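You operate a simulated robot arm through the tools that you are given. There is no shell and no other tool.

Carry out the task below with a simulated robot arm. There is one attempt and no reset: what you move stays moved.

## Task
Put things in order on the top of the blue table. At the end: the blue block stands where the white seal kit box stood; the white seal kit box from the top of the blue table stands where the black block stood; the black block stands on top of the white block; the clear sample bottle (marked "BLUE") from the top of the blue table stands on top of the yellow-capped coupling; whatever was shut is shut again. Leave all else as you found it, and nothing knocked over.

It is judged by the outcome, as a careful person would: the job done as asked, and still so three seconds after it is handed in. It fails if anything else is knocked over, pushed out of place, dropped, spilled or broken. Lids that push on must go on centred and level and be pressed home; caps that screw on are set level and turned clockwise until they are tight.

## Robot
A 7-joint arm with a two-finger parallel gripper, fixed in place. Base frame: the origin is on the floor under the middle of its stand, x ahead of it, y to its left, z up; the work surface is at about z = 850. Readings come in mm, rad, newtons and seconds.
With the tool pointing down near the work surface it reaches from about 300 to 700 mm from the base axis. Its first joint turns from -1.152 to 1.152 rad. Payload 1.57 kg.
Tool frame: the origin (TCP) lies between the finger pads and is the grasp point; the fingertips stand 30 mm ahead of it; z points along the fingers, y is the line along which they close. The gripper opens to 110 mm. The fingers are 24 mm wide and 12 mm thick; the gripper's body (48 by 112 mm) begins 78 mm behind the TCP.
Orientation is told as [roll, pitch, yaw] about the base's x, y, z axes, in that order, counted from this pose: with the fingers straight down and closing along the base's y, the tool's x points along the base's -x, its y along +y and its z along -z.

## Interface
- The arm moves only by the tool jog_arm. Its argument "deltas" is text: rows parted by semicolons, each of 7 numbers parted by spaces: the gripper command, from -1 (shut) to 1 (fully open), values between in proportion, then the shift along the tool's x, y, z in units of 25 mm (1.0 is 25 mm), then the turn, a rotation vector about the tool's x, y, z in units of 4 degrees (1.0 is 4 degrees). In form: jaw x y z wx wy wz; .... A call has 1 to 20 rows; each row shifts and turns the commanded pose from where the row before left it, along the tool's axes as they then stand. A call with a number of a shift or a turn outside -1 to 1 is refused whole. Each row takes 0.2 s and may step no farther than 50 mm and 0.15 rad from the row before; otherwise, or with a gripper value out of range, the whole call is refused. Where a pose cannot be reached the arm comes as near as it can. A force on the tool above 40 N (or 10 N above the force at the start of the call, whichever is more), or a blocked arm, ends the call early, and 0.2 s more pass. The fingers move at their own pace (about 108 mm/s each) and stop on an object; they squeeze with about 30 N. The grip force told is the motor's: it shows also when the fingers shut on nothing. Time passes only in rows, and 0.2 s behind the last, so rows that do not move let the fingers close. It gives the time, the measured TCP pose, the force on the tool (base axes), the opening and the grip force at its end, in the units of the frame above (readings bear some noise), with the torque about the TCP (base axes, N m) and any sound that the robot's microphone picked up, and new pictures: "views" is both (left out), scene, wrist or none.
- Cameras (640 x 400 px; columns grow to the right, rows downward): "scene" is fixed at [175.4, -411.4, 1387.1]; the picture's right is [0.61, -0.79, 0.00], its down [-0.58, -0.45, -0.68] and it looks along [0.54, 0.41, -0.73] (base axes); focal length 284 px, centre (320, 200). "wrist" rides on the gripper at [70, 16, -141] in the tool frame; the picture's right is [-0.23, 0.97, 0.00], its down [-0.86, -0.20, -0.48] and it looks along [-0.47, -0.11, 0.88] (tool axes); focal length 222 px, centre (320, 200). There is no depth. A picture from a camera that has moved, and an enlarged one, comes with that camera's place and axes in the base frame and with its lens.
- close_up(camera, box): a new picture of the part [left, top, right, bottom] of that camera's present view, enlarged. It takes no simulated time.
- hand_in(): hands the job in; it is judged then, once.

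Nothing tells you positions but the pictures and the camera data. Unless the task says otherwise, let go and move clear before handing in.

The tools are called after "Emit:" as a command line: name --argument value ..., lists and objects as JSON in quotes. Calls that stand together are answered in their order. jog_arm: Moves the arm, as the interface text tells. Its arguments: {"type":"object","properties":{"deltas":{"type":"string"},"views":{"type":"string","enum":["both","scene","wrist","none"]}},"required":["deltas"]} The other tools are called the same way: close_up (camera, box) takes an enlarged picture of a part of a camera's view; hand_in () hands the job in.

At the start:

```text
clock: 0.0
eef_pos: [332.1, -179.5, 1160.9]
orientation: [0.002, -0.001, -0.001]
wrist_force: [0.3, -0.5, 0.5]
moment: [0.0, -0.01, 0.01]
grip_width: 109.9
grip_force: 0.1
```

scene: 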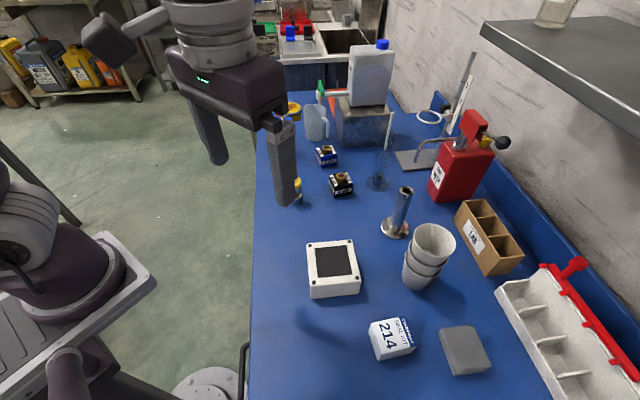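
wrist: 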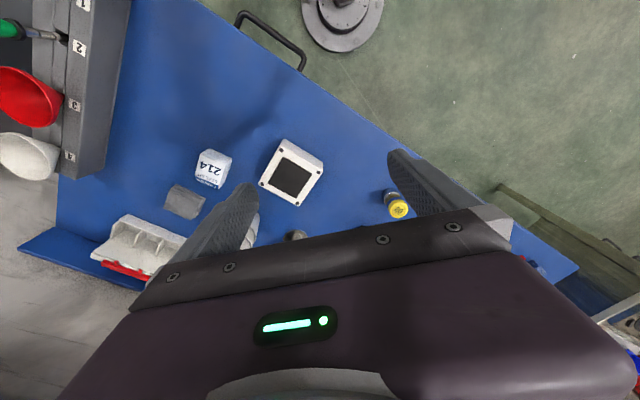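

I see a blue table with a seal kit box (214), a grey lid-like slab, a white box with a dark square, cups, a cylinder, small blocks and more. I'll look at enlarged pictures first to identify everything.

Emit:
close_up --camera "scene" --box '[250, 80, 410, 220]'

Emit:
close_up --camera "scene" --box '[280, 220, 520, 400]'

Emit:
close_up --camera "scene" --box '[380, 80, 640, 300]'

Emit:
close_up --camera "wrist" --box '[80, 120, 420, 300]'

Emit:
close_up --camera "scene" --box '[240, 0, 420, 110]'

```text
2.86 times, centred on (330, 150) of scene
camera zoom: at [175.4, -411.4, 1387.1], right [0.61, -0.79, 0.0], down [-0.58, -0.45, -0.68], along [0.54, 0.41, -0.73], focal length 813 px, centre (291, 343)
```

zoom: 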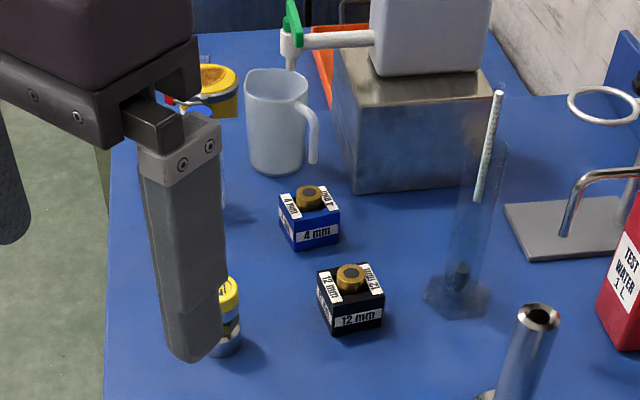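

```text
2.22 times, centred on (400, 310) of scene
camera zoom: at [175.4, -411.4, 1387.1], right [0.61, -0.79, 0.0], down [-0.58, -0.45, -0.68], along [0.54, 0.41, -0.73], focal length 632 px, centre (142, -44)
```

zoom: 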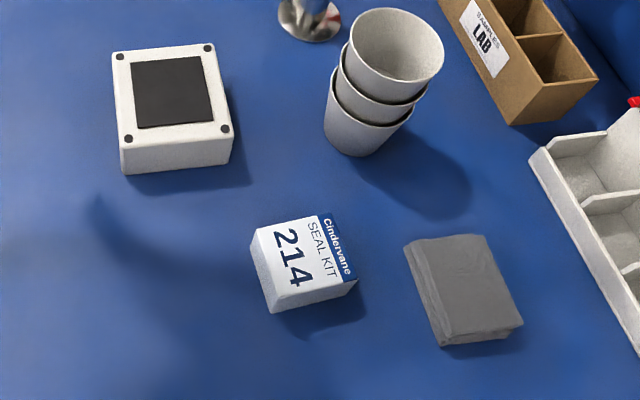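

```text
1.82 times, centred on (510, 190) of scene
camera zoom: at [175.4, -411.4, 1387.1], right [0.61, -0.79, 0.0], down [-0.58, -0.45, -0.68], along [0.54, 0.41, -0.73], focal length 517 px, centre (-26, 218)
```

zoom: 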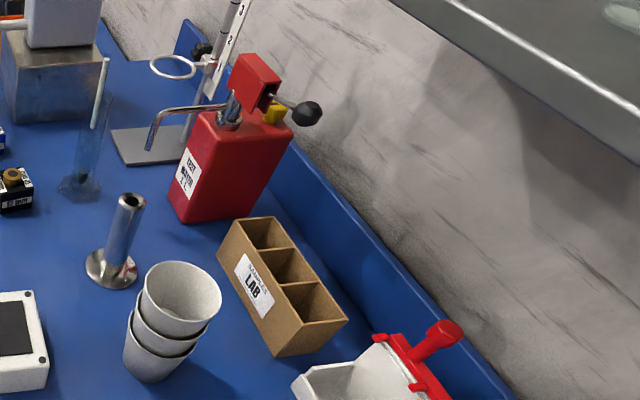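

```text
1.88 times, centred on (250, 210) of wrist
camera zoom: at [260.6, -162.0, 1302.1], right [0.23, 0.97, 0.0], down [0.86, -0.2, 0.48], along [0.47, -0.11, -0.88], focal length 418 px, centre (452, 181)
```

zoom: 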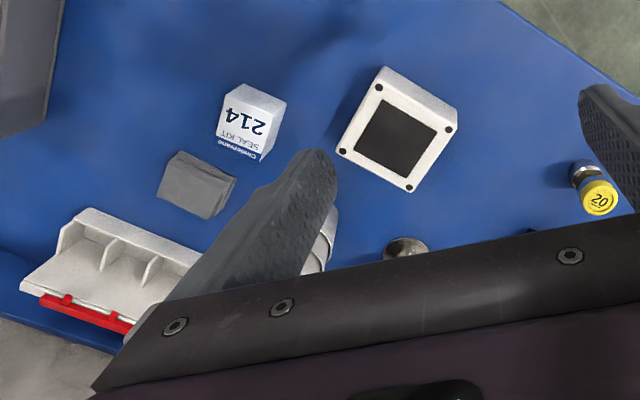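

```text
3.56 times, centred on (330, 55) of scene
camera zoom: at [175.4, -411.4, 1387.1], right [0.61, -0.79, 0.0], down [-0.58, -0.45, -0.68], along [0.54, 0.41, -0.73], focal length 1012 px, centre (284, 716)
```

zoom: 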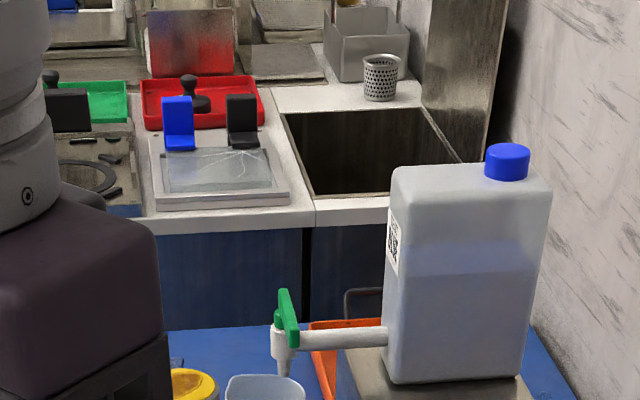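

The blue (4 mm) and black (12 mm) blocks, the coupling with a yellow cap and the seal kit box are visible, but the white block and the "BLUE" bottle are not yet. I'll move the arm to look for them.

Emit:
jog_arm --deltas "1 0 -1 0 0 0 0; 1 0 -1 0 0 0 0; 1 0 -1 0 0 0 0; 1 0 -1 0 0 0 0; 1 0 -1 0 0 0 0; 1 0 -1 0 0 0 0"

```text
clock: 1.4
eef_pos: [331.3, -327.9, 1162.1]
orientation: [0.001, 0.001, 0.001]
wrist_force: [0.7, 0.0, 0.2]
moment: [0.01, -0.02, 0.01]
grip_width: 110.3
grip_force: 0.0
camera wrist: at [260.3, -312.3, 1302.4], right [0.23, 0.97, 0.0], down [0.86, -0.2, 0.48], along [0.47, -0.11, -0.88], focal length 222 px, centre (320, 200)
```

scene: 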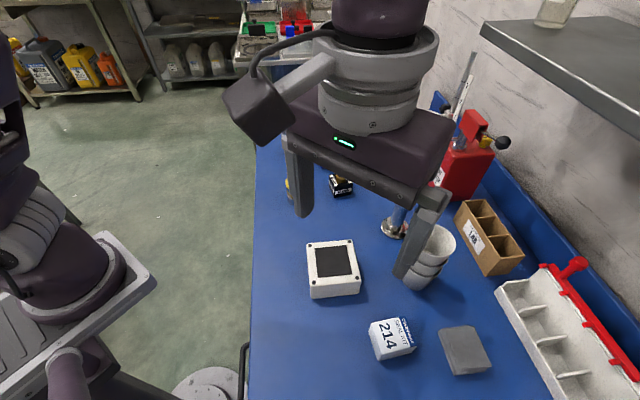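
wrist: 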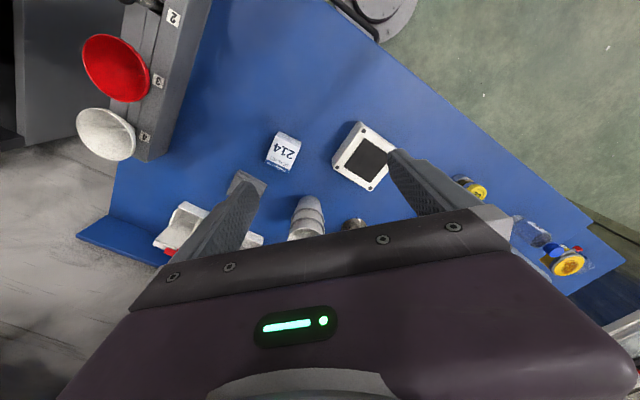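

The arm blocked the far end in this view, so I'll swing it to the other side to see what lies at the far end of the table.

Emit:
jog_arm --deltas "1 0 1 0 0 0 0; 1 0 1 0 0 0 0; 1 0 1 0 0 0 0; 1 0 1 0 0 0 0; 1 0 1 0 0 0 0; 1 0 1 0 0 0 0; 1 0 1 0 0 0 0; 1 0 1 0 0 0 0; 1 0 1 0 0 0 0; 1 0 1 0 0 0 0; 1 0 1 0 0 0 0; 1 0 1 0 0 0 0; 1 0 1 0 0 0 0; 1 0 1 0 0 0 0; 1 0 1 0 0 0 0; 1 0 1 0 0 0 0"

```text
clock: 4.8
eef_pos: [330.5, 73.1, 1160.5]
orientation: [0.001, 0.0, -0.001]
wrist_force: [-0.2, -0.2, 0.9]
moment: [0.02, 0.02, 0.01]
grip_width: 110.0
grip_force: 0.0
camera wrist: at [259.9, 88.4, 1302.2], right [0.23, 0.97, 0.0], down [0.86, -0.2, 0.48], along [0.47, -0.11, -0.88], focal length 222 px, centre (320, 200)
```

scene: 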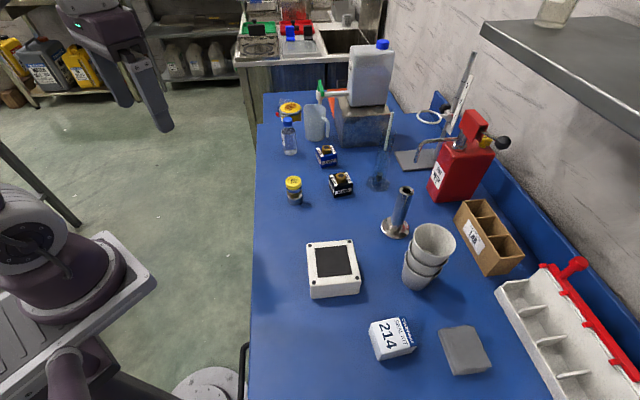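
wrist: 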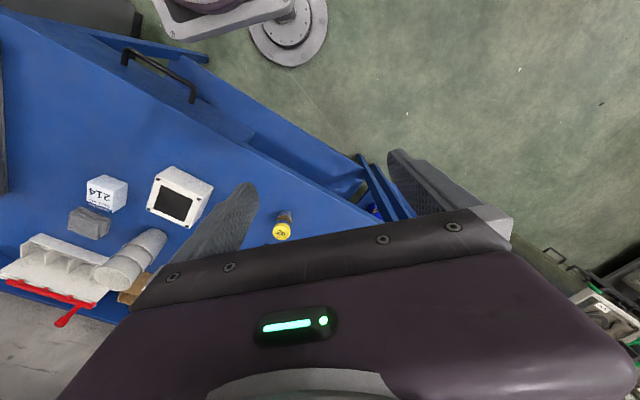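

Now the far end shows: a clear bottle with a blue cap, a yellow item behind it, and the blocks. I'll zoom in on all of them.

Emit:
close_up --camera "scene" --box '[260, 90, 350, 150]'

Emit:
close_up --camera "scene" --box '[270, 110, 360, 170]'

Emit:
close_up --camera "scene" --box '[270, 160, 360, 220]'

Emit:
close_up --camera "scene" --box '[440, 190, 640, 400]'

Emit:
close_up --camera "wrist" --box '[0, 100, 400, 350]'

Emit:
close_up --camera "scene" --box '[285, 225, 385, 305]'

Emit:
close_up --camera "scene" --box '[130, 0, 390, 100]'

```text
6.67 times, centred on (305, 120) of scene
camera zoom: at [175.4, -411.4, 1387.1], right [0.61, -0.79, 0.0], down [-0.58, -0.45, -0.68], along [0.54, 0.41, -0.73], focal length 1896 px, centre (420, 733)
```

zoom: 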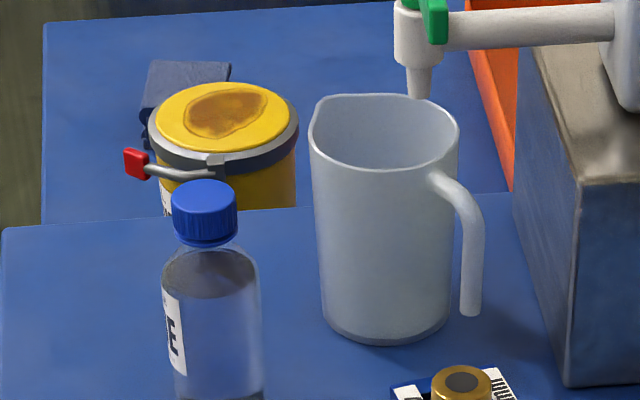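

```text
6.67 times, centred on (315, 140) of scene
camera zoom: at [175.4, -411.4, 1387.1], right [0.61, -0.79, 0.0], down [-0.58, -0.45, -0.68], along [0.54, 0.41, -0.73], focal length 1896 px, centre (353, 600)
```

zoom: 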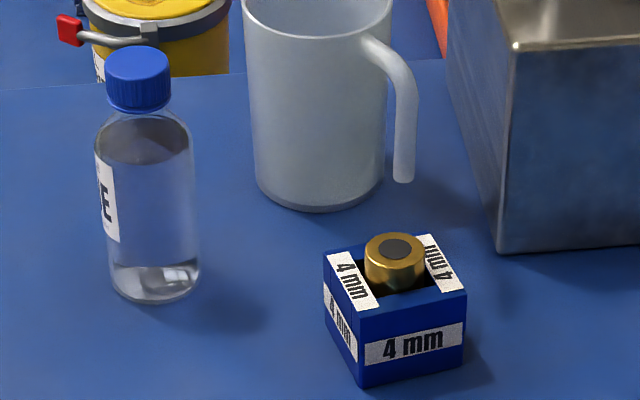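

```text
6.67 times, centred on (315, 190) of scene
camera zoom: at [175.4, -411.4, 1387.1], right [0.61, -0.79, 0.0], down [-0.58, -0.45, -0.68], along [0.54, 0.41, -0.73], focal length 1896 px, centre (353, 267)
```

zoom: 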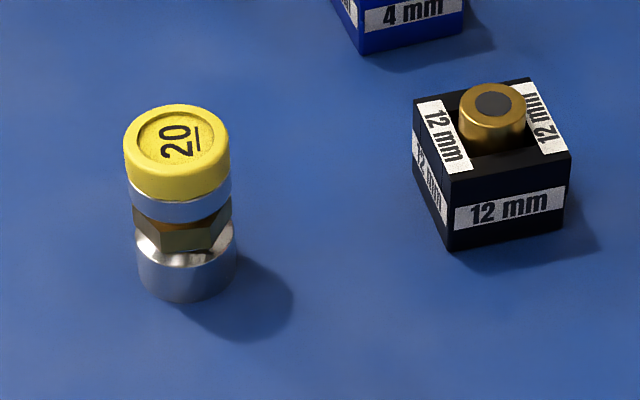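

```text
1.90 times, centred on (540, 295) of scene
camera zoom: at [175.4, -411.4, 1387.1], right [0.61, -0.79, 0.0], down [-0.58, -0.45, -0.68], along [0.54, 0.41, -0.73], focal length 542 px, centre (-99, 19)
```

zoom: 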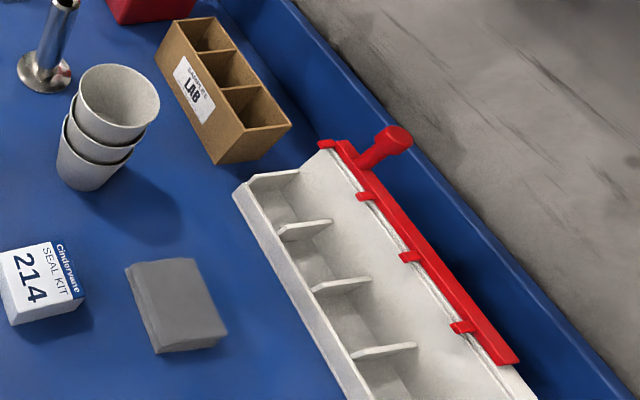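

```text
1.60 times, centred on (200, 225) of wrist
camera zoom: at [259.9, 88.4, 1302.2], right [0.23, 0.97, 0.0], down [0.86, -0.2, 0.48], along [0.47, -0.11, -0.88], focal length 355 px, centre (512, 160)
```

zoom: 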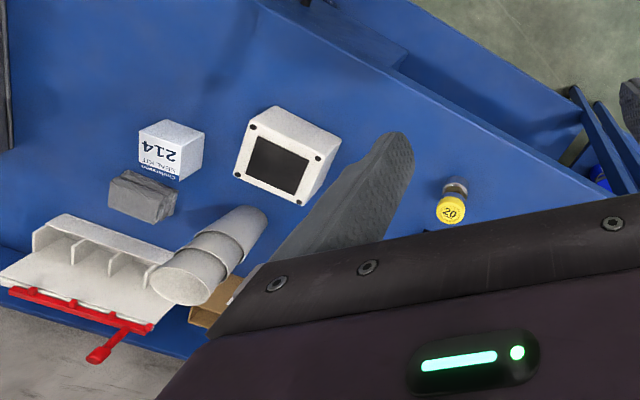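

```text
5.00 times, centred on (335, 265) of scene
camera zoom: at [175.4, -411.4, 1387.1], right [0.61, -0.79, 0.0], down [-0.58, -0.45, -0.68], along [0.54, 0.41, -0.73], focal length 1422 px, centre (245, -125)
```

zoom: 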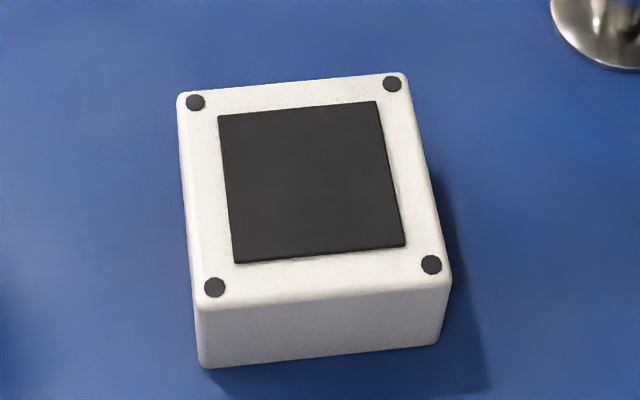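

```text
2.46 times, centred on (260, 50) of scene
camera zoom: at [175.4, -411.4, 1387.1], right [0.61, -0.79, 0.0], down [-0.58, -0.45, -0.68], along [0.54, 0.41, -0.73], focal length 700 px, centre (468, 569)
```

zoom: 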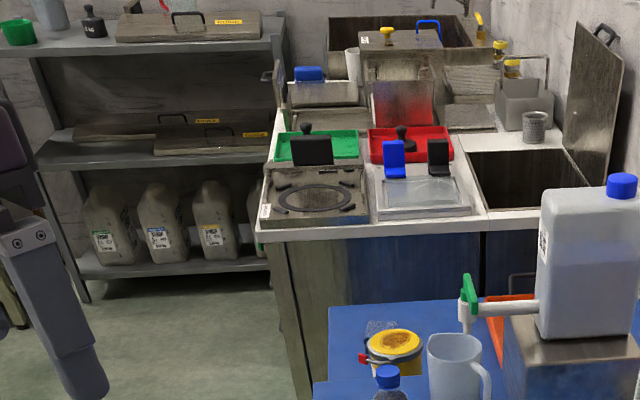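

The blue-capped bottle carries a label ending in "E", and the white box with the dark pad or a hidden item might be the "white block". I'll move the wrist camera over the far part of the table to look from above.

Emit:
jog_arm --deltas "1 -0.98 -0.33 0 0 0 0; 1 -0.98 -0.33 0 0 0 0; 1 -0.98 -0.33 0 0 0 0; 1 -0.98 -0.33 0 0 0 0; 1 -0.98 -0.33 0 0 0 0; 1 -0.98 -0.33 0 0 0 0; 1 -0.98 -0.33 0 0 0 0; 1 -0.98 -0.33 0 0 0 0; 1 0 0 0 0 0 0"

```text
clock: 6.8
eef_pos: [527.0, 7.5, 1160.8]
orientation: [-0.001, 0.0, 0.0]
wrist_force: [0.1, -0.4, 0.5]
moment: [0.01, -0.02, -0.02]
grip_width: 109.9
grip_force: 0.0
camera wrist: at [456.2, 22.8, 1302.5], right [0.23, 0.97, 0.0], down [0.86, -0.2, 0.48], along [0.47, -0.11, -0.88], focal length 222 px, centre (320, 200)
```

scene: 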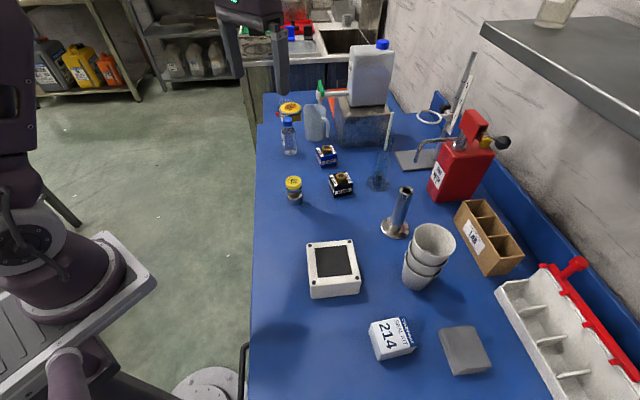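
wrist: 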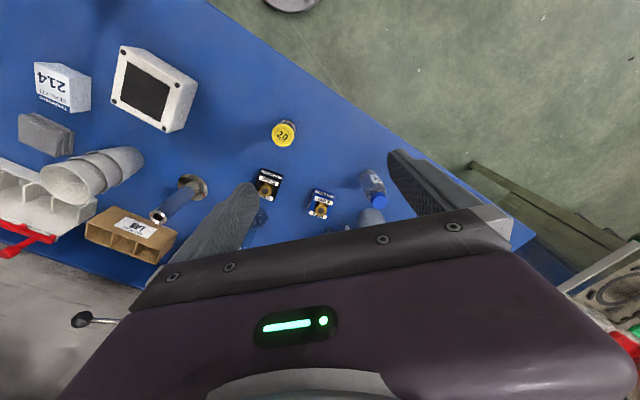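

No white block is visible here yet; I'll zoom into this view and then tilt the tool to look farther out.

Emit:
close_up --camera "wrist" --box '[220, 100, 460, 250]'

Emit:
jog_arm --deltas "1 0 0 0 0 -1 0; 1 0 0 0 0 -1 0; 1 0 0 0 0 -1 0; 1 0 0 0 0 -1 0; 1 0 0 0 0 -1 0; 1 0 0 0 0 -1 0; 1 0 0 0 0 -1 0; 1 0 0 0 0 0 0"

```text
2.67 times, centred on (340, 175) of wrist
camera zoom: at [456.2, 22.8, 1302.5], right [0.23, 0.97, 0.0], down [0.86, -0.2, 0.48], along [0.47, -0.11, -0.88], focal length 592 px, centre (267, 267)
```

zoom: 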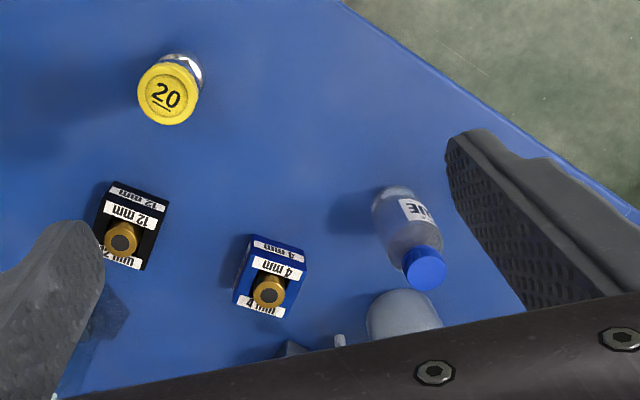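

```text
clock: 8.6
eef_pos: [527.9, 5.6, 1162.2]
orientation: [0.0, -0.491, -0.001]
wrist_force: [0.2, 0.4, -0.3]
moment: [0.03, 0.01, 0.03]
grip_width: 110.0
grip_force: 0.0
camera wrist: at [398.3, 22.4, 1253.0], right [0.2, 0.97, 0.11], down [0.53, -0.2, 0.82], along [0.82, -0.11, -0.56], focal length 222 px, centre (320, 200)
```

scene: 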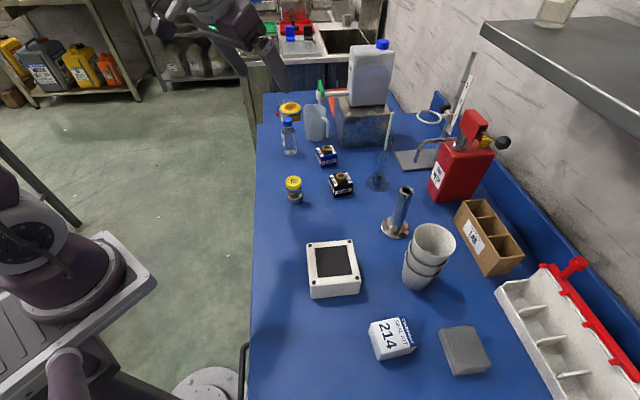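
wrist: 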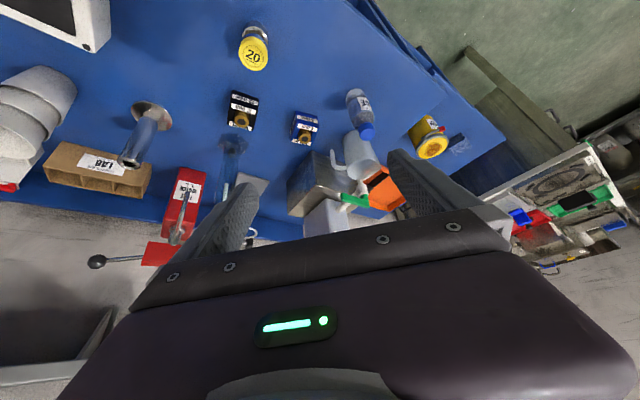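

This gives a good overview of the far part. I'll zoom in to look for any hidden white block.

Emit:
close_up --camera "wrist" --box '[220, 60, 480, 230]'

Emit:
close_up --camera "wrist" --box '[0, 60, 280, 250]'

Emit:
close_up --camera "wrist" --box '[380, 90, 500, 170]'

Emit:
close_up --camera "wrist" --box '[500, 100, 640, 290]'

```text
2.35 times, centred on (350, 145) of wrist
camera zoom: at [398.3, 22.4, 1253.0], right [0.2, 0.97, 0.11], down [0.53, -0.2, 0.82], along [0.82, -0.11, -0.56], focal length 523 px, centre (249, 329)
```

zoom: 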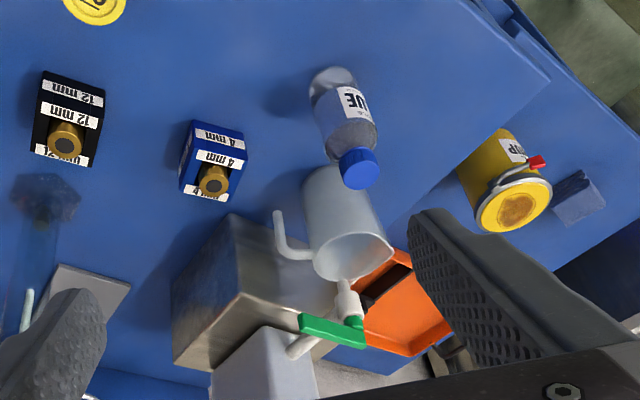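

```text
2.11 times, centred on (140, 155) of wrist
camera zoom: at [398.3, 22.4, 1253.0], right [0.2, 0.97, 0.11], down [0.53, -0.2, 0.82], along [0.82, -0.11, -0.56], focal length 468 px, centre (699, 295)
```

zoom: 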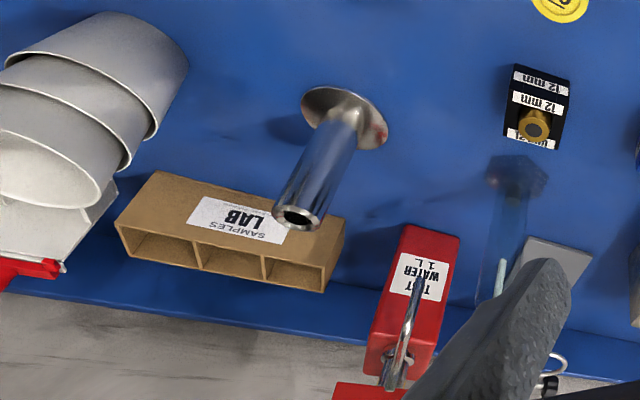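

```text
5.00 times, centred on (440, 130) of wrist
camera zoom: at [398.3, 22.4, 1253.0], right [0.2, 0.97, 0.11], down [0.53, -0.2, 0.82], along [0.82, -0.11, -0.56], focal length 1111 px, centre (-280, 550)
```

zoom: 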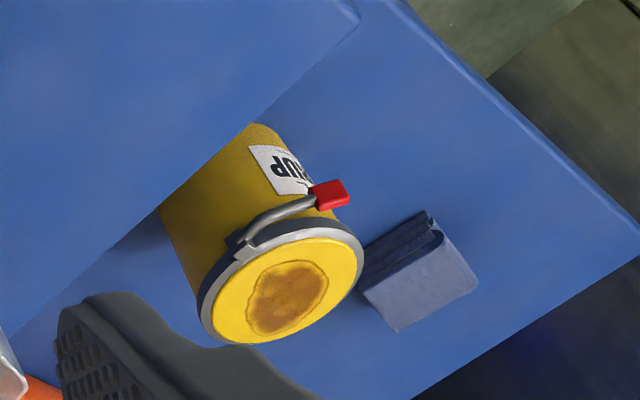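

```text
2.11 times, centred on (570, 195) of wrist
camera zoom: at [398.3, 22.4, 1253.0], right [0.2, 0.97, 0.11], down [0.53, -0.2, 0.82], along [0.82, -0.11, -0.56], focal length 468 px, centre (-206, 210)
```

zoom: 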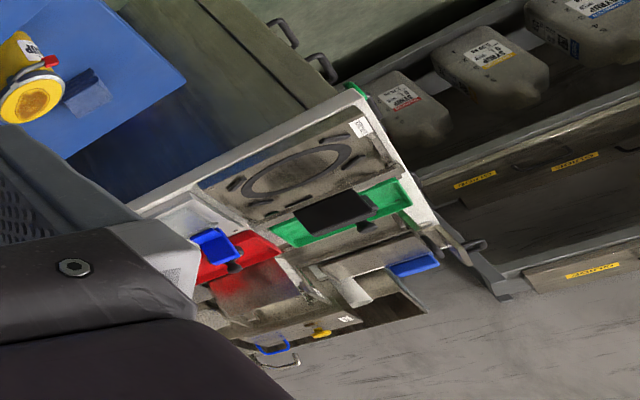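

Nothing white and block-like is hidden at the far end, so I'll now look closely at the white box with the dark pad, the cups and the bins from above.

Emit:
jog_arm --deltas "1 0 0 0 0 1 0; 1 0 0 0 0 1 0; 1 0 0 0 0 1 0; 1 0 0 0 0 1 0; 1 0 0 0 0 1 0; 1 0 0 0 0 1 0; 1 0 0 0 0 1 0; 1 0.83 -0.99 0.44 0 0 0; 1 0.83 -0.99 0.44 0 0 0; 1 0.83 -0.99 0.44 0 0 0; 1 0.83 -0.99 0.44 0 0 0; 1 0.83 -0.99 0.44 0 0 0; 1 0.83 -0.99 0.44 0 0 0; 1 0.83 -0.99 0.44 0 0 0; 1 0.83 -0.99 0.44 0 0 0; 1 0.83 -0.99 0.44 0 0 0; 1 0.83 -0.99 0.44 0 0 0; 1 0 0 0 0 0 0" --views "wrist"

```text
clock: 12.4
eef_pos: [319.3, -242.9, 1050.9]
orientation: [0.0, 0.0, 0.0]
wrist_force: [-0.3, 0.1, -0.6]
moment: [-0.02, 0.0, -0.02]
grip_width: 109.9
grip_force: 0.0
camera wrist: at [248.5, -226.2, 1191.8], right [0.23, 0.97, 0.0], down [0.86, -0.2, 0.48], along [0.47, -0.11, -0.88], focal length 222 px, centre (320, 200)
```

wrist: 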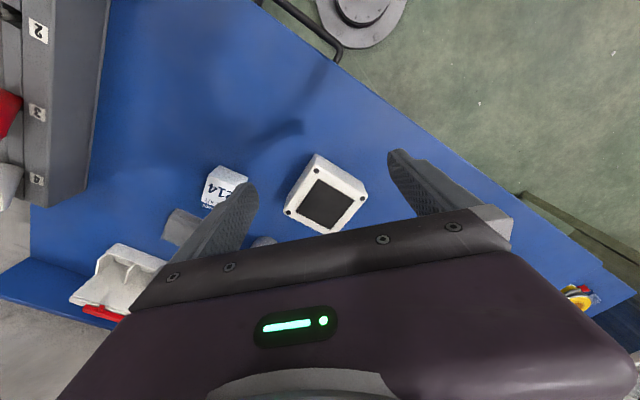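

Emit:
close_up --camera "wrist" --box '[180, 130, 400, 260]'

Emit:
close_up --camera "wrist" --box '[0, 0, 260, 330]'

```text
2.91 times, centred on (290, 195) of wrist
camera zoom: at [248.5, -226.2, 1191.8], right [0.23, 0.97, 0.0], down [0.86, -0.2, 0.48], along [0.47, -0.11, -0.88], focal length 646 px, centre (407, 214)
```

zoom: 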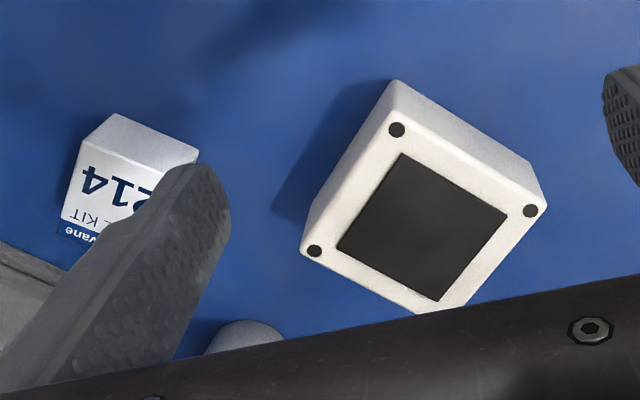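

```text
1.21 times, centred on (130, 165) of wrist
camera zoom: at [248.5, -226.2, 1191.8], right [0.23, 0.97, 0.0], down [0.86, -0.2, 0.48], along [0.47, -0.11, -0.88], focal length 269 px, centre (550, 242)
```

zoom: 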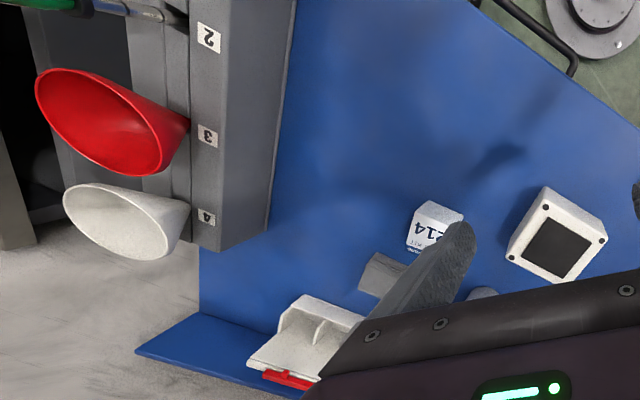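

The white box with the dark pad looks like a solid block; I'll still check the bins and the cups from above for another candidate before deciding.

Emit:
jog_arm --deltas "1 -0.5 -0.5 -1 0 0 0; 1 -0.5 -0.5 -1 0 0 0; 1 -0.5 -0.5 -1 0 0 0; 1 -0.5 -0.5 -1 0 0 0; 1 -0.5 -0.5 -1 0 0 0; 1 -0.5 -0.5 -1 0 -1 0; 1 -0.5 -0.5 0 0 -1 0; 1 -0.5 -0.5 0 0 -1 0; 1 -0.5 0 0 0 -1 0; 1 -0.5 0 0 0 -1 0; 1 0 0 0 0 0 0"

```text
clock: 14.8
eef_pos: [443.4, -341.8, 1209.7]
orientation: [0.001, -0.352, -0.001]
wrist_force: [-1.0, 0.3, -0.2]
moment: [0.01, 0.03, -0.02]
grip_width: 109.9
grip_force: 0.0
camera wrist: at [328.6, -326.0, 1318.2], right [0.21, 0.97, 0.08], down [0.64, -0.2, 0.74], along [0.74, -0.11, -0.66], focal length 222 px, centre (320, 200)
```

scene: 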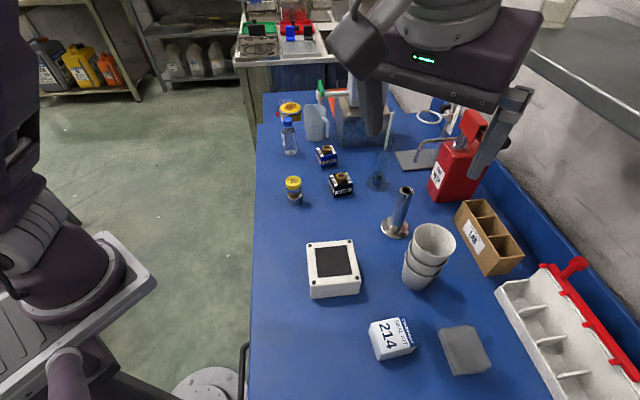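
wrist: 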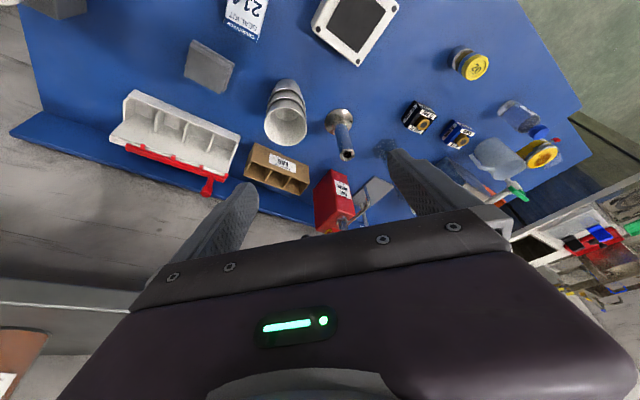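

Emit:
close_up --camera "wrist" --box '[90, 60, 350, 220]'

Emit:
close_up --camera "wrist" --box '[300, 80, 580, 250]'

Emit:
close_up --camera "wrist" --box '[160, 0, 420, 130]'

```text
2.46 times, centred on (220, 140) of wrist
camera zoom: at [328.6, -326.0, 1318.2], right [0.21, 0.97, 0.08], down [0.64, -0.2, 0.74], along [0.74, -0.11, -0.66], focal length 547 px, centre (566, 348)
```

zoom: 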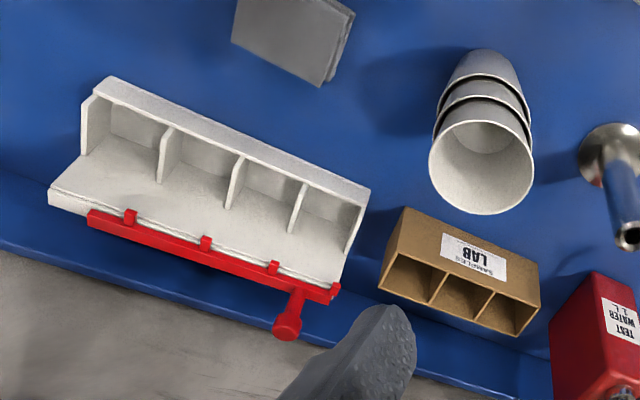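

```text
2.29 times, centred on (440, 165) of wrist
camera zoom: at [328.6, -326.0, 1318.2], right [0.21, 0.97, 0.08], down [0.64, -0.2, 0.74], along [0.74, -0.11, -0.66], focal length 508 px, centre (46, 280)
```

zoom: 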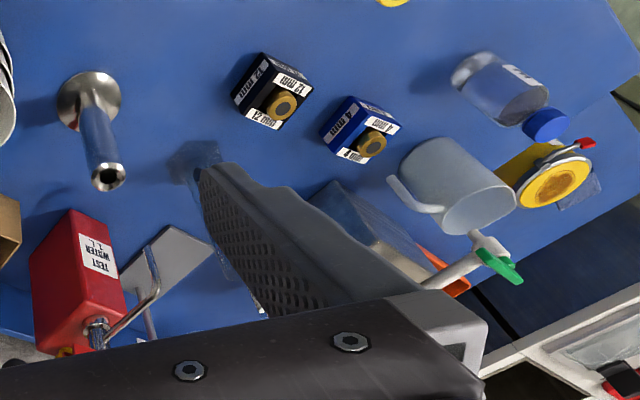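

```text
2.46 times, centred on (290, 65) of wrist
camera zoom: at [328.6, -326.0, 1318.2], right [0.21, 0.97, 0.08], down [0.64, -0.2, 0.74], along [0.74, -0.11, -0.66], focal length 547 px, centre (394, 532)
```

zoom: 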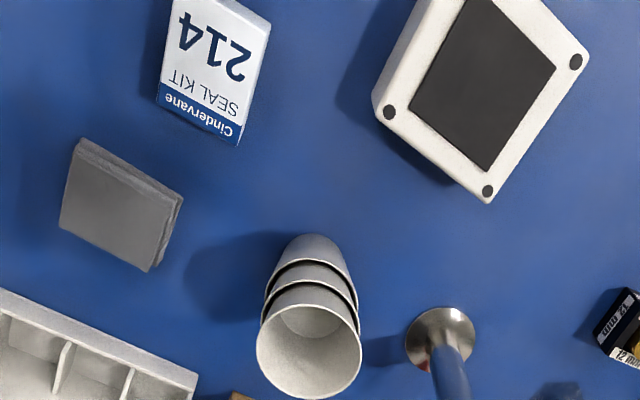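

The far and middle areas hold no other white block, and the table seems to have a handle on its front. I'll look at the front of the table for a drawer.

Emit:
jog_arm --deltas "1 1 0.8 0.85 0 0 0; 1 1 0.8 0.85 0 0 0; 1 1 0.8 0.85 0 0 0; 1 1 0.8 0.85 0 0 0; 1 1 0.8 0.85 0 0 0; 1 1 0.8 0.85 0 0 0; 1 1 0.8 0.85 0 0 0; 1 0 0 0 0 0 0"

```text
clock: 16.6
eef_pos: [328.9, -201.1, 1010.4]
orientation: [0.0, -0.348, -0.001]
wrist_force: [-0.8, -0.1, -0.5]
moment: [-0.01, -0.03, 0.02]
grip_width: 110.0
grip_force: 0.1
camera wrist: at [214.2, -185.0, 1119.0], right [0.21, 0.97, 0.08], down [0.64, -0.2, 0.74], along [0.74, -0.11, -0.67], focal length 222 px, centre (320, 200)
```

scene: 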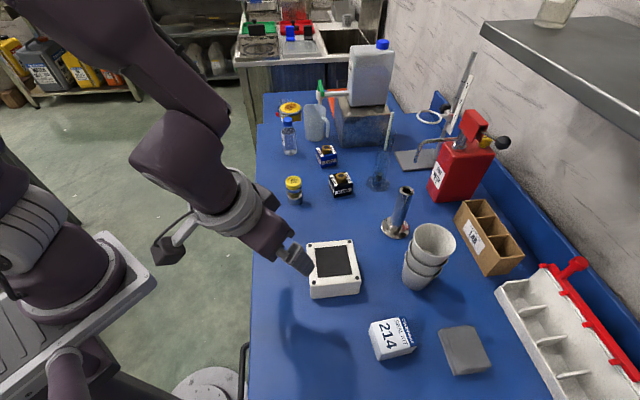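
wrist: 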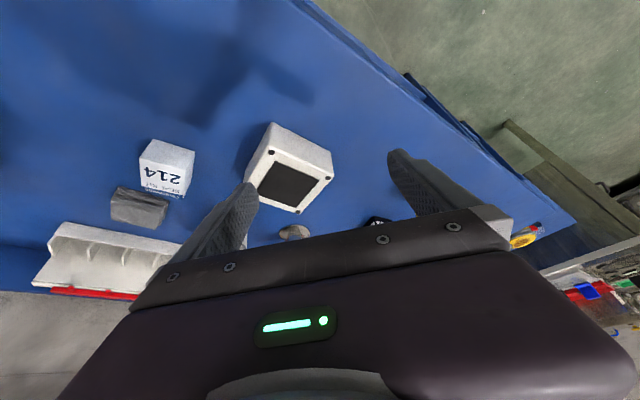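

I see no drawer yet from here; I'll go back toward the base side with the tool straight down so the camera can look at the table's front face and the handle.

Emit:
jog_arm --deltas "1 0 0 -1 0 1 0; 1 0 0 -1 0 1 0; 1 0 0 -1 0 1 0; 1 0 0 -1 0 1 0; 1 0 0 0 0 1 0; 1 1 -0.8 0 0 0 0; 1 1 -0.8 0 0 0 0; 1 1 -0.8 0 0 0 0; 1 1 -0.8 0 0 0 0; 1 1 -0.8 0 0 0 0; 1 0 -0.8 0 0 0 0; 1 0 0 0 0 0 0"

```text
clock: 19.2
eef_pos: [179.5, -321.7, 1107.6]
orientation: [0.001, 0.0, 0.0]
wrist_force: [0.2, -0.3, 0.2]
moment: [0.02, -0.01, 0.01]
grip_width: 110.3
grip_force: 0.0
camera wrist: at [109.1, -305.9, 1248.1], right [0.23, 0.97, 0.0], down [0.86, -0.2, 0.48], along [0.47, -0.11, -0.88], focal length 222 px, centre (320, 200)
```

scene: 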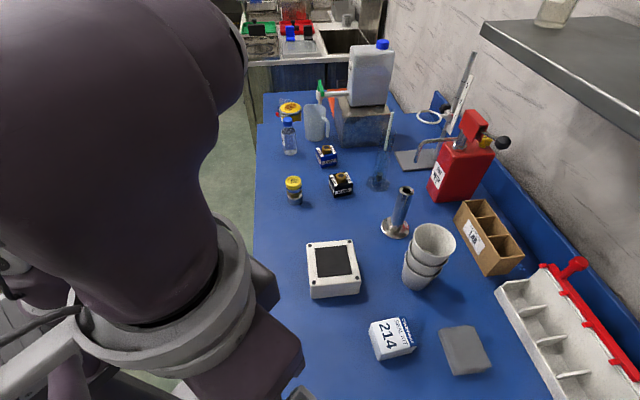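
wrist: 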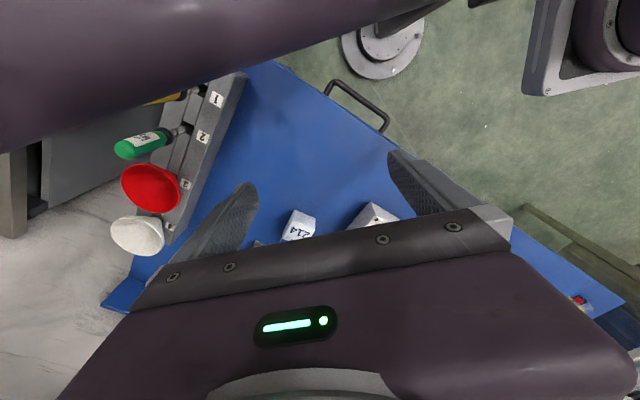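

Emit:
close_up --camera "wrist" --box '[80, 60, 280, 300]'

Emit:
close_up --camera "wrist" --box '[260, 40, 480, 240]'

Emit:
close_up --camera "scene" --box '[0, 10, 250, 130]'

```text
1.67 times, centred on (180, 180) of wrist
camera zoom: at [109.1, -305.9, 1248.1], right [0.23, 0.97, 0.0], down [0.86, -0.2, 0.48], along [0.47, -0.11, -0.88], focal length 370 px, centre (553, 233)
```

zoom: 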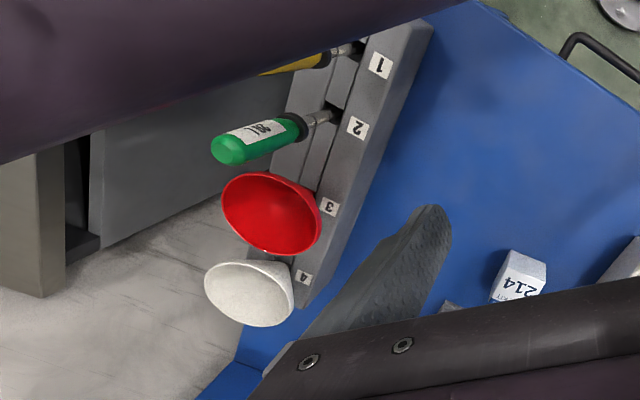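

```text
2.00 times, centred on (370, 140) of wrist
camera zoom: at [109.1, -305.9, 1248.1], right [0.23, 0.97, 0.0], down [0.86, -0.2, 0.48], along [0.47, -0.11, -0.88], focal length 444 px, centre (220, 320)
```

zoom: 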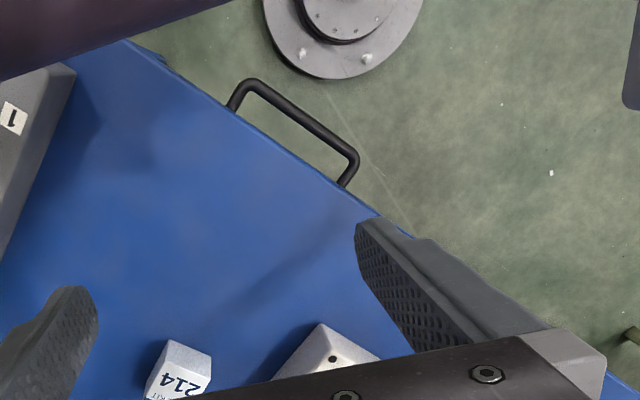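

```text
2.56 times, centred on (125, 70) of scene
camera zoom: at [175.4, -411.4, 1387.1], right [0.61, -0.79, 0.0], down [-0.58, -0.45, -0.68], along [0.54, 0.41, -0.73], focal length 728 px, centre (819, 533)
```

zoom: 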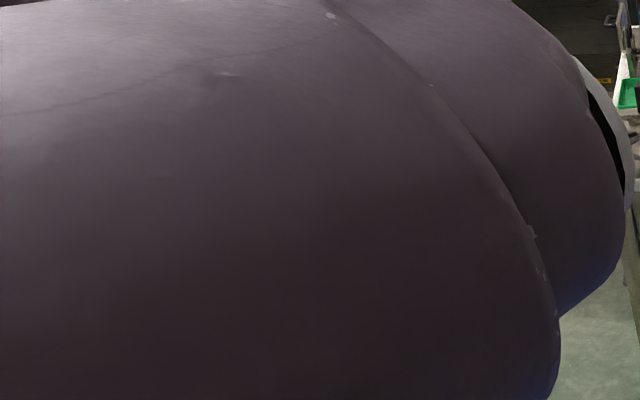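

The table lies turned about 45° in the base frame, with a rail-like handle on its front. I'll move the camera to face that front and check for a drawer.

Emit:
jog_arm --deltas "1 -0.48 1 0 0 0 0; 1 -0.48 1 0 0 0 0; 1 -0.48 1 0 0 0 0; 1 -0.48 1 0 0 0 0; 1 -0.48 1 0 0 0 0; 1 -0.48 1 0 0 0 0; 1 -0.48 1 0 0 0 0; 1 -0.48 1 0 0 0 0; 1 -0.48 1 0 0 0 0; 1 -0.48 1 0 0 0 0; 1 0 0 0 0 0 1; 1 0 0 0 0 0 1; 1 0 0 0 0 0 1; 1 0 0 0 0 0 1; 1 0 0 0 0 0 1; 1 0 0 0 0 0 1; 1 0 0 0 0 0 1; 1 0 0 0 0 0 1; 1 0 0 0 0 0 1; 1 0 0 0 0 0 1"

```text
clock: 23.4
eef_pos: [300.1, -72.8, 1108.0]
orientation: [0.001, 0.001, -0.699]
wrist_force: [0.2, 0.9, 0.1]
moment: [-0.01, 0.0, -0.01]
grip_width: 110.0
grip_force: 0.1
camera wrist: at [256.8, -14.7, 1248.1], right [0.8, 0.6, 0.0], down [0.53, -0.7, 0.48], along [0.29, -0.38, -0.88], focal length 222 px, centre (320, 200)
```

scene: 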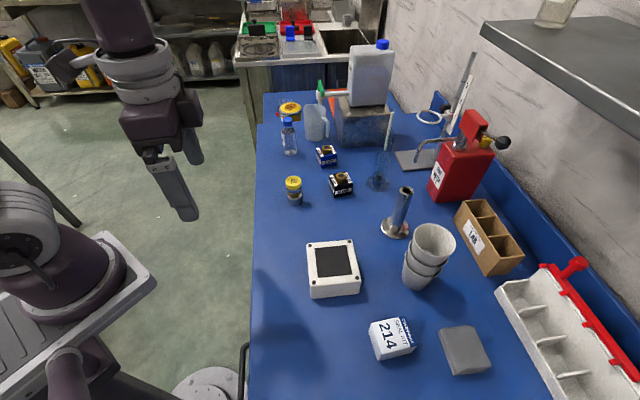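
wrist: 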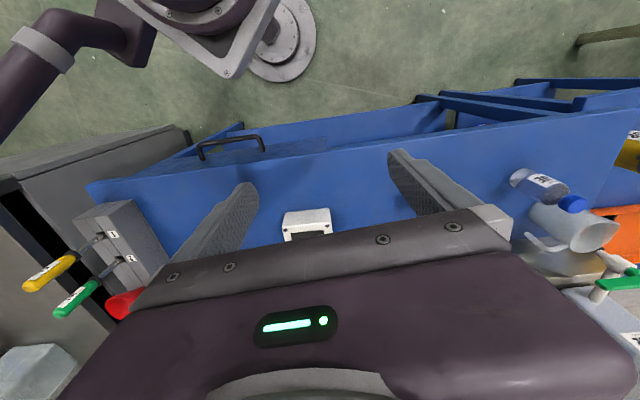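

Emit:
close_up --camera "wrist" --box '[80, 70, 420, 250]'

Emit:
close_up --camera "wrist" --box '[380, 60, 640, 250]'

```text
1.88 times, centred on (250, 160) of wrist
camera zoom: at [256.8, -14.7, 1248.1], right [0.8, 0.6, 0.0], down [0.53, -0.7, 0.48], along [0.29, -0.38, -0.88], focal length 418 px, centre (452, 275)
```

zoom: 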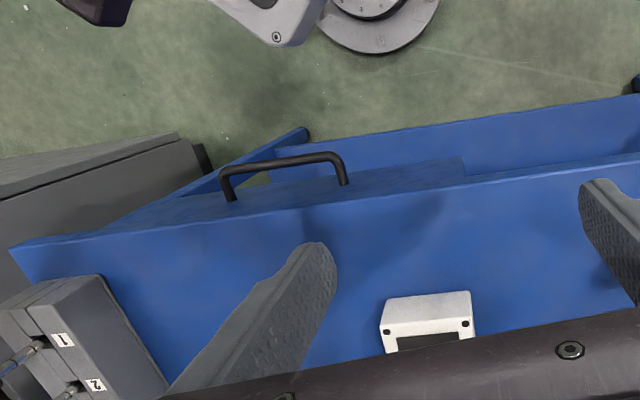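

```text
2.11 times, centred on (510, 155) of wrist
camera zoom: at [256.8, -14.7, 1248.1], right [0.8, 0.6, 0.0], down [0.53, -0.7, 0.48], along [0.29, -0.38, -0.88], focal length 468 px, centre (-80, 295)
```

zoom: 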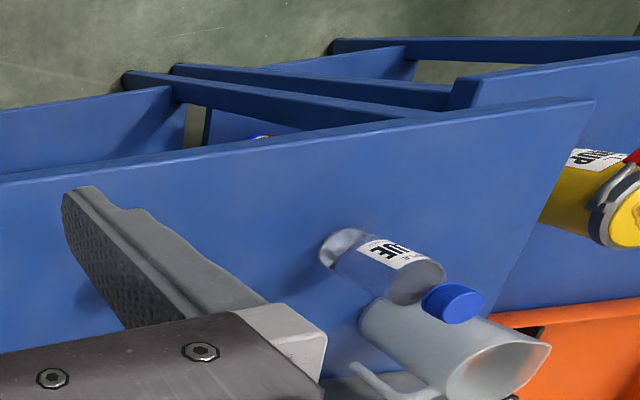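

The table front has a drawer, but it opens against the robot's stand, out of working reach, and nothing needed from it is implied. So I take the white box with the dark pad at about [420,-254] as the white block, black block at [633,-128], blue at [703,-27], seal kit near [372,-414], coupling near [542,-59], bottle near [674,83]. Next I go above the black block to measure it.

Emit:
jog_arm --deltas "1 -0.829 0.493 0.28 0 0 0; 1 -0.829 0.493 0.28 0 0 0; 1 -0.829 0.493 0.28 0 0 0; 1 -0.829 0.493 0.28 0 0 0; 1 -0.829 0.493 0.28 0 0 0; 1 -0.829 0.493 0.28 0 0 0; 1 -0.829 0.493 0.28 0 0 0; 1 -0.829 0.493 0.28 0 0 0; 1 -0.829 0.493 0.28 0 0 0; 1 -0.829 0.493 0.28 0 0 0; 1 -0.829 0.493 0.28 0 0 0; 1 -0.829 0.493 0.28 0 0 0; 1 -0.829 0.493 0.28 0 0 0; 1 -0.829 0.493 0.28 0 0 0; 1 0 0 0 0 0 0"

```text
clock: 26.6
eef_pos: [632.1, -127.9, 1008.3]
orientation: [-0.001, 0.0, -0.698]
wrist_force: [1.1, 0.5, 0.6]
moment: [-0.02, -0.03, 0.0]
grip_width: 110.0
grip_force: 0.0
camera wrist: at [589.1, -69.2, 1149.7], right [0.8, 0.6, 0.0], down [0.53, -0.7, 0.48], along [0.29, -0.38, -0.88], focal length 222 px, centre (320, 200)
```

scene: 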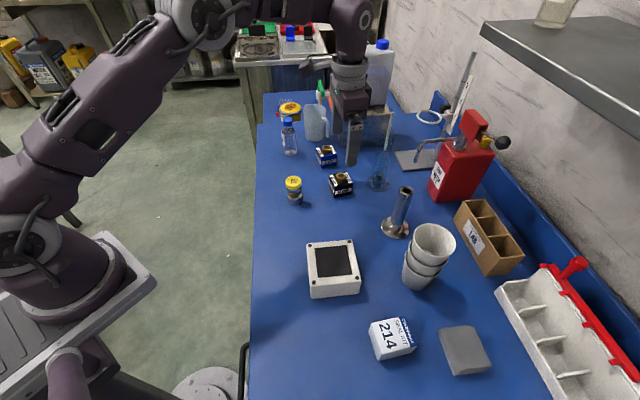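
wrist: 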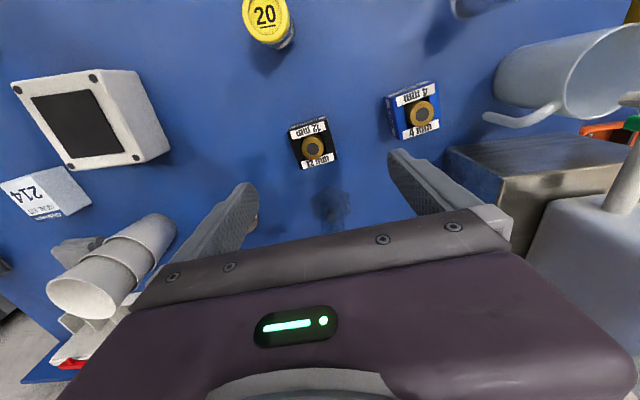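

The black block is below the gripper as predicted. I'll take enlarged pictures from this pose to measure several objects.

Emit:
close_up --camera "wrist" --box '[265, 100, 361, 160]'

Emit:
close_up --camera "wrist" --box '[0, 50, 192, 170]'

Emit:
close_up --camera "wrist" --box '[368, 70, 464, 130]'

Emit:
close_up --camera "wrist" --box '[0, 140, 144, 230]'

```text
6.67 times, centred on (313, 130) of wrist
camera zoom: at [589.1, -69.2, 1149.7], right [0.8, 0.6, 0.0], down [0.53, -0.7, 0.48], along [0.29, -0.38, -0.88], focal length 1481 px, centre (367, 667)
```

zoom: 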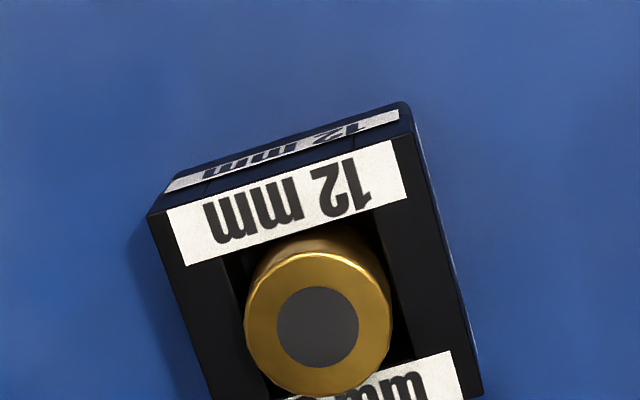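

```text
3.33 times, centred on (96, 110) of wrist
camera zoom: at [589.1, -69.2, 1149.7], right [0.8, 0.6, 0.0], down [0.53, -0.7, 0.48], along [0.29, -0.38, -0.88], focal length 740 px, centre (1067, 500)
```

zoom: 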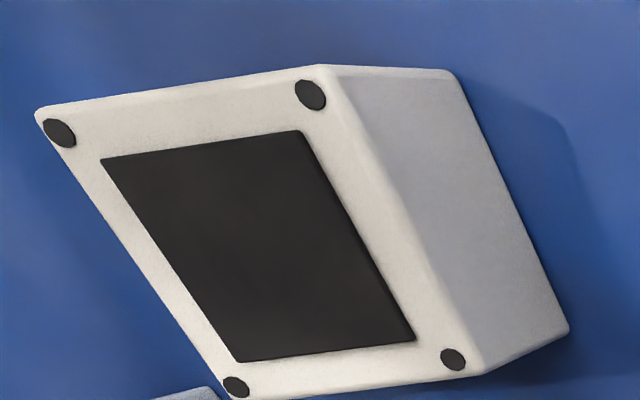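

```text
6.67 times, centred on (416, 100) of wrist
camera zoom: at [589.1, -69.2, 1149.7], right [0.8, 0.6, 0.0], down [0.53, -0.7, 0.48], along [0.29, -0.38, -0.88], focal length 1481 px, centre (-320, 867)
```

zoom: 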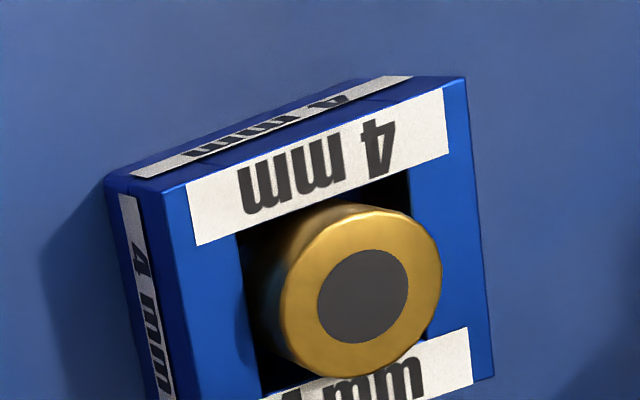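

```text
4.44 times, centred on (72, 185) of wrist
camera zoom: at [589.1, -69.2, 1149.7], right [0.8, 0.6, 0.0], down [0.53, -0.7, 0.48], along [0.29, -0.38, -0.88], focal length 987 px, centre (1422, 267)
```

zoom: 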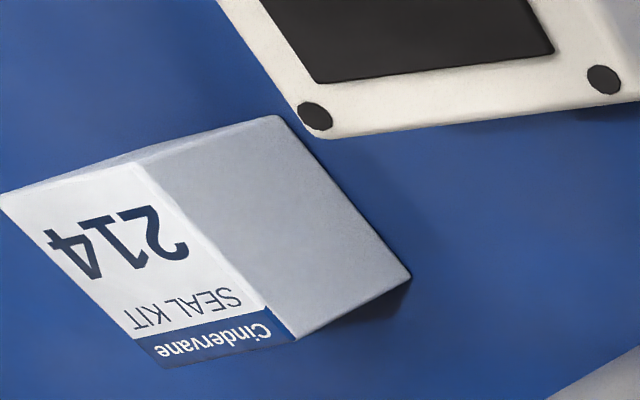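

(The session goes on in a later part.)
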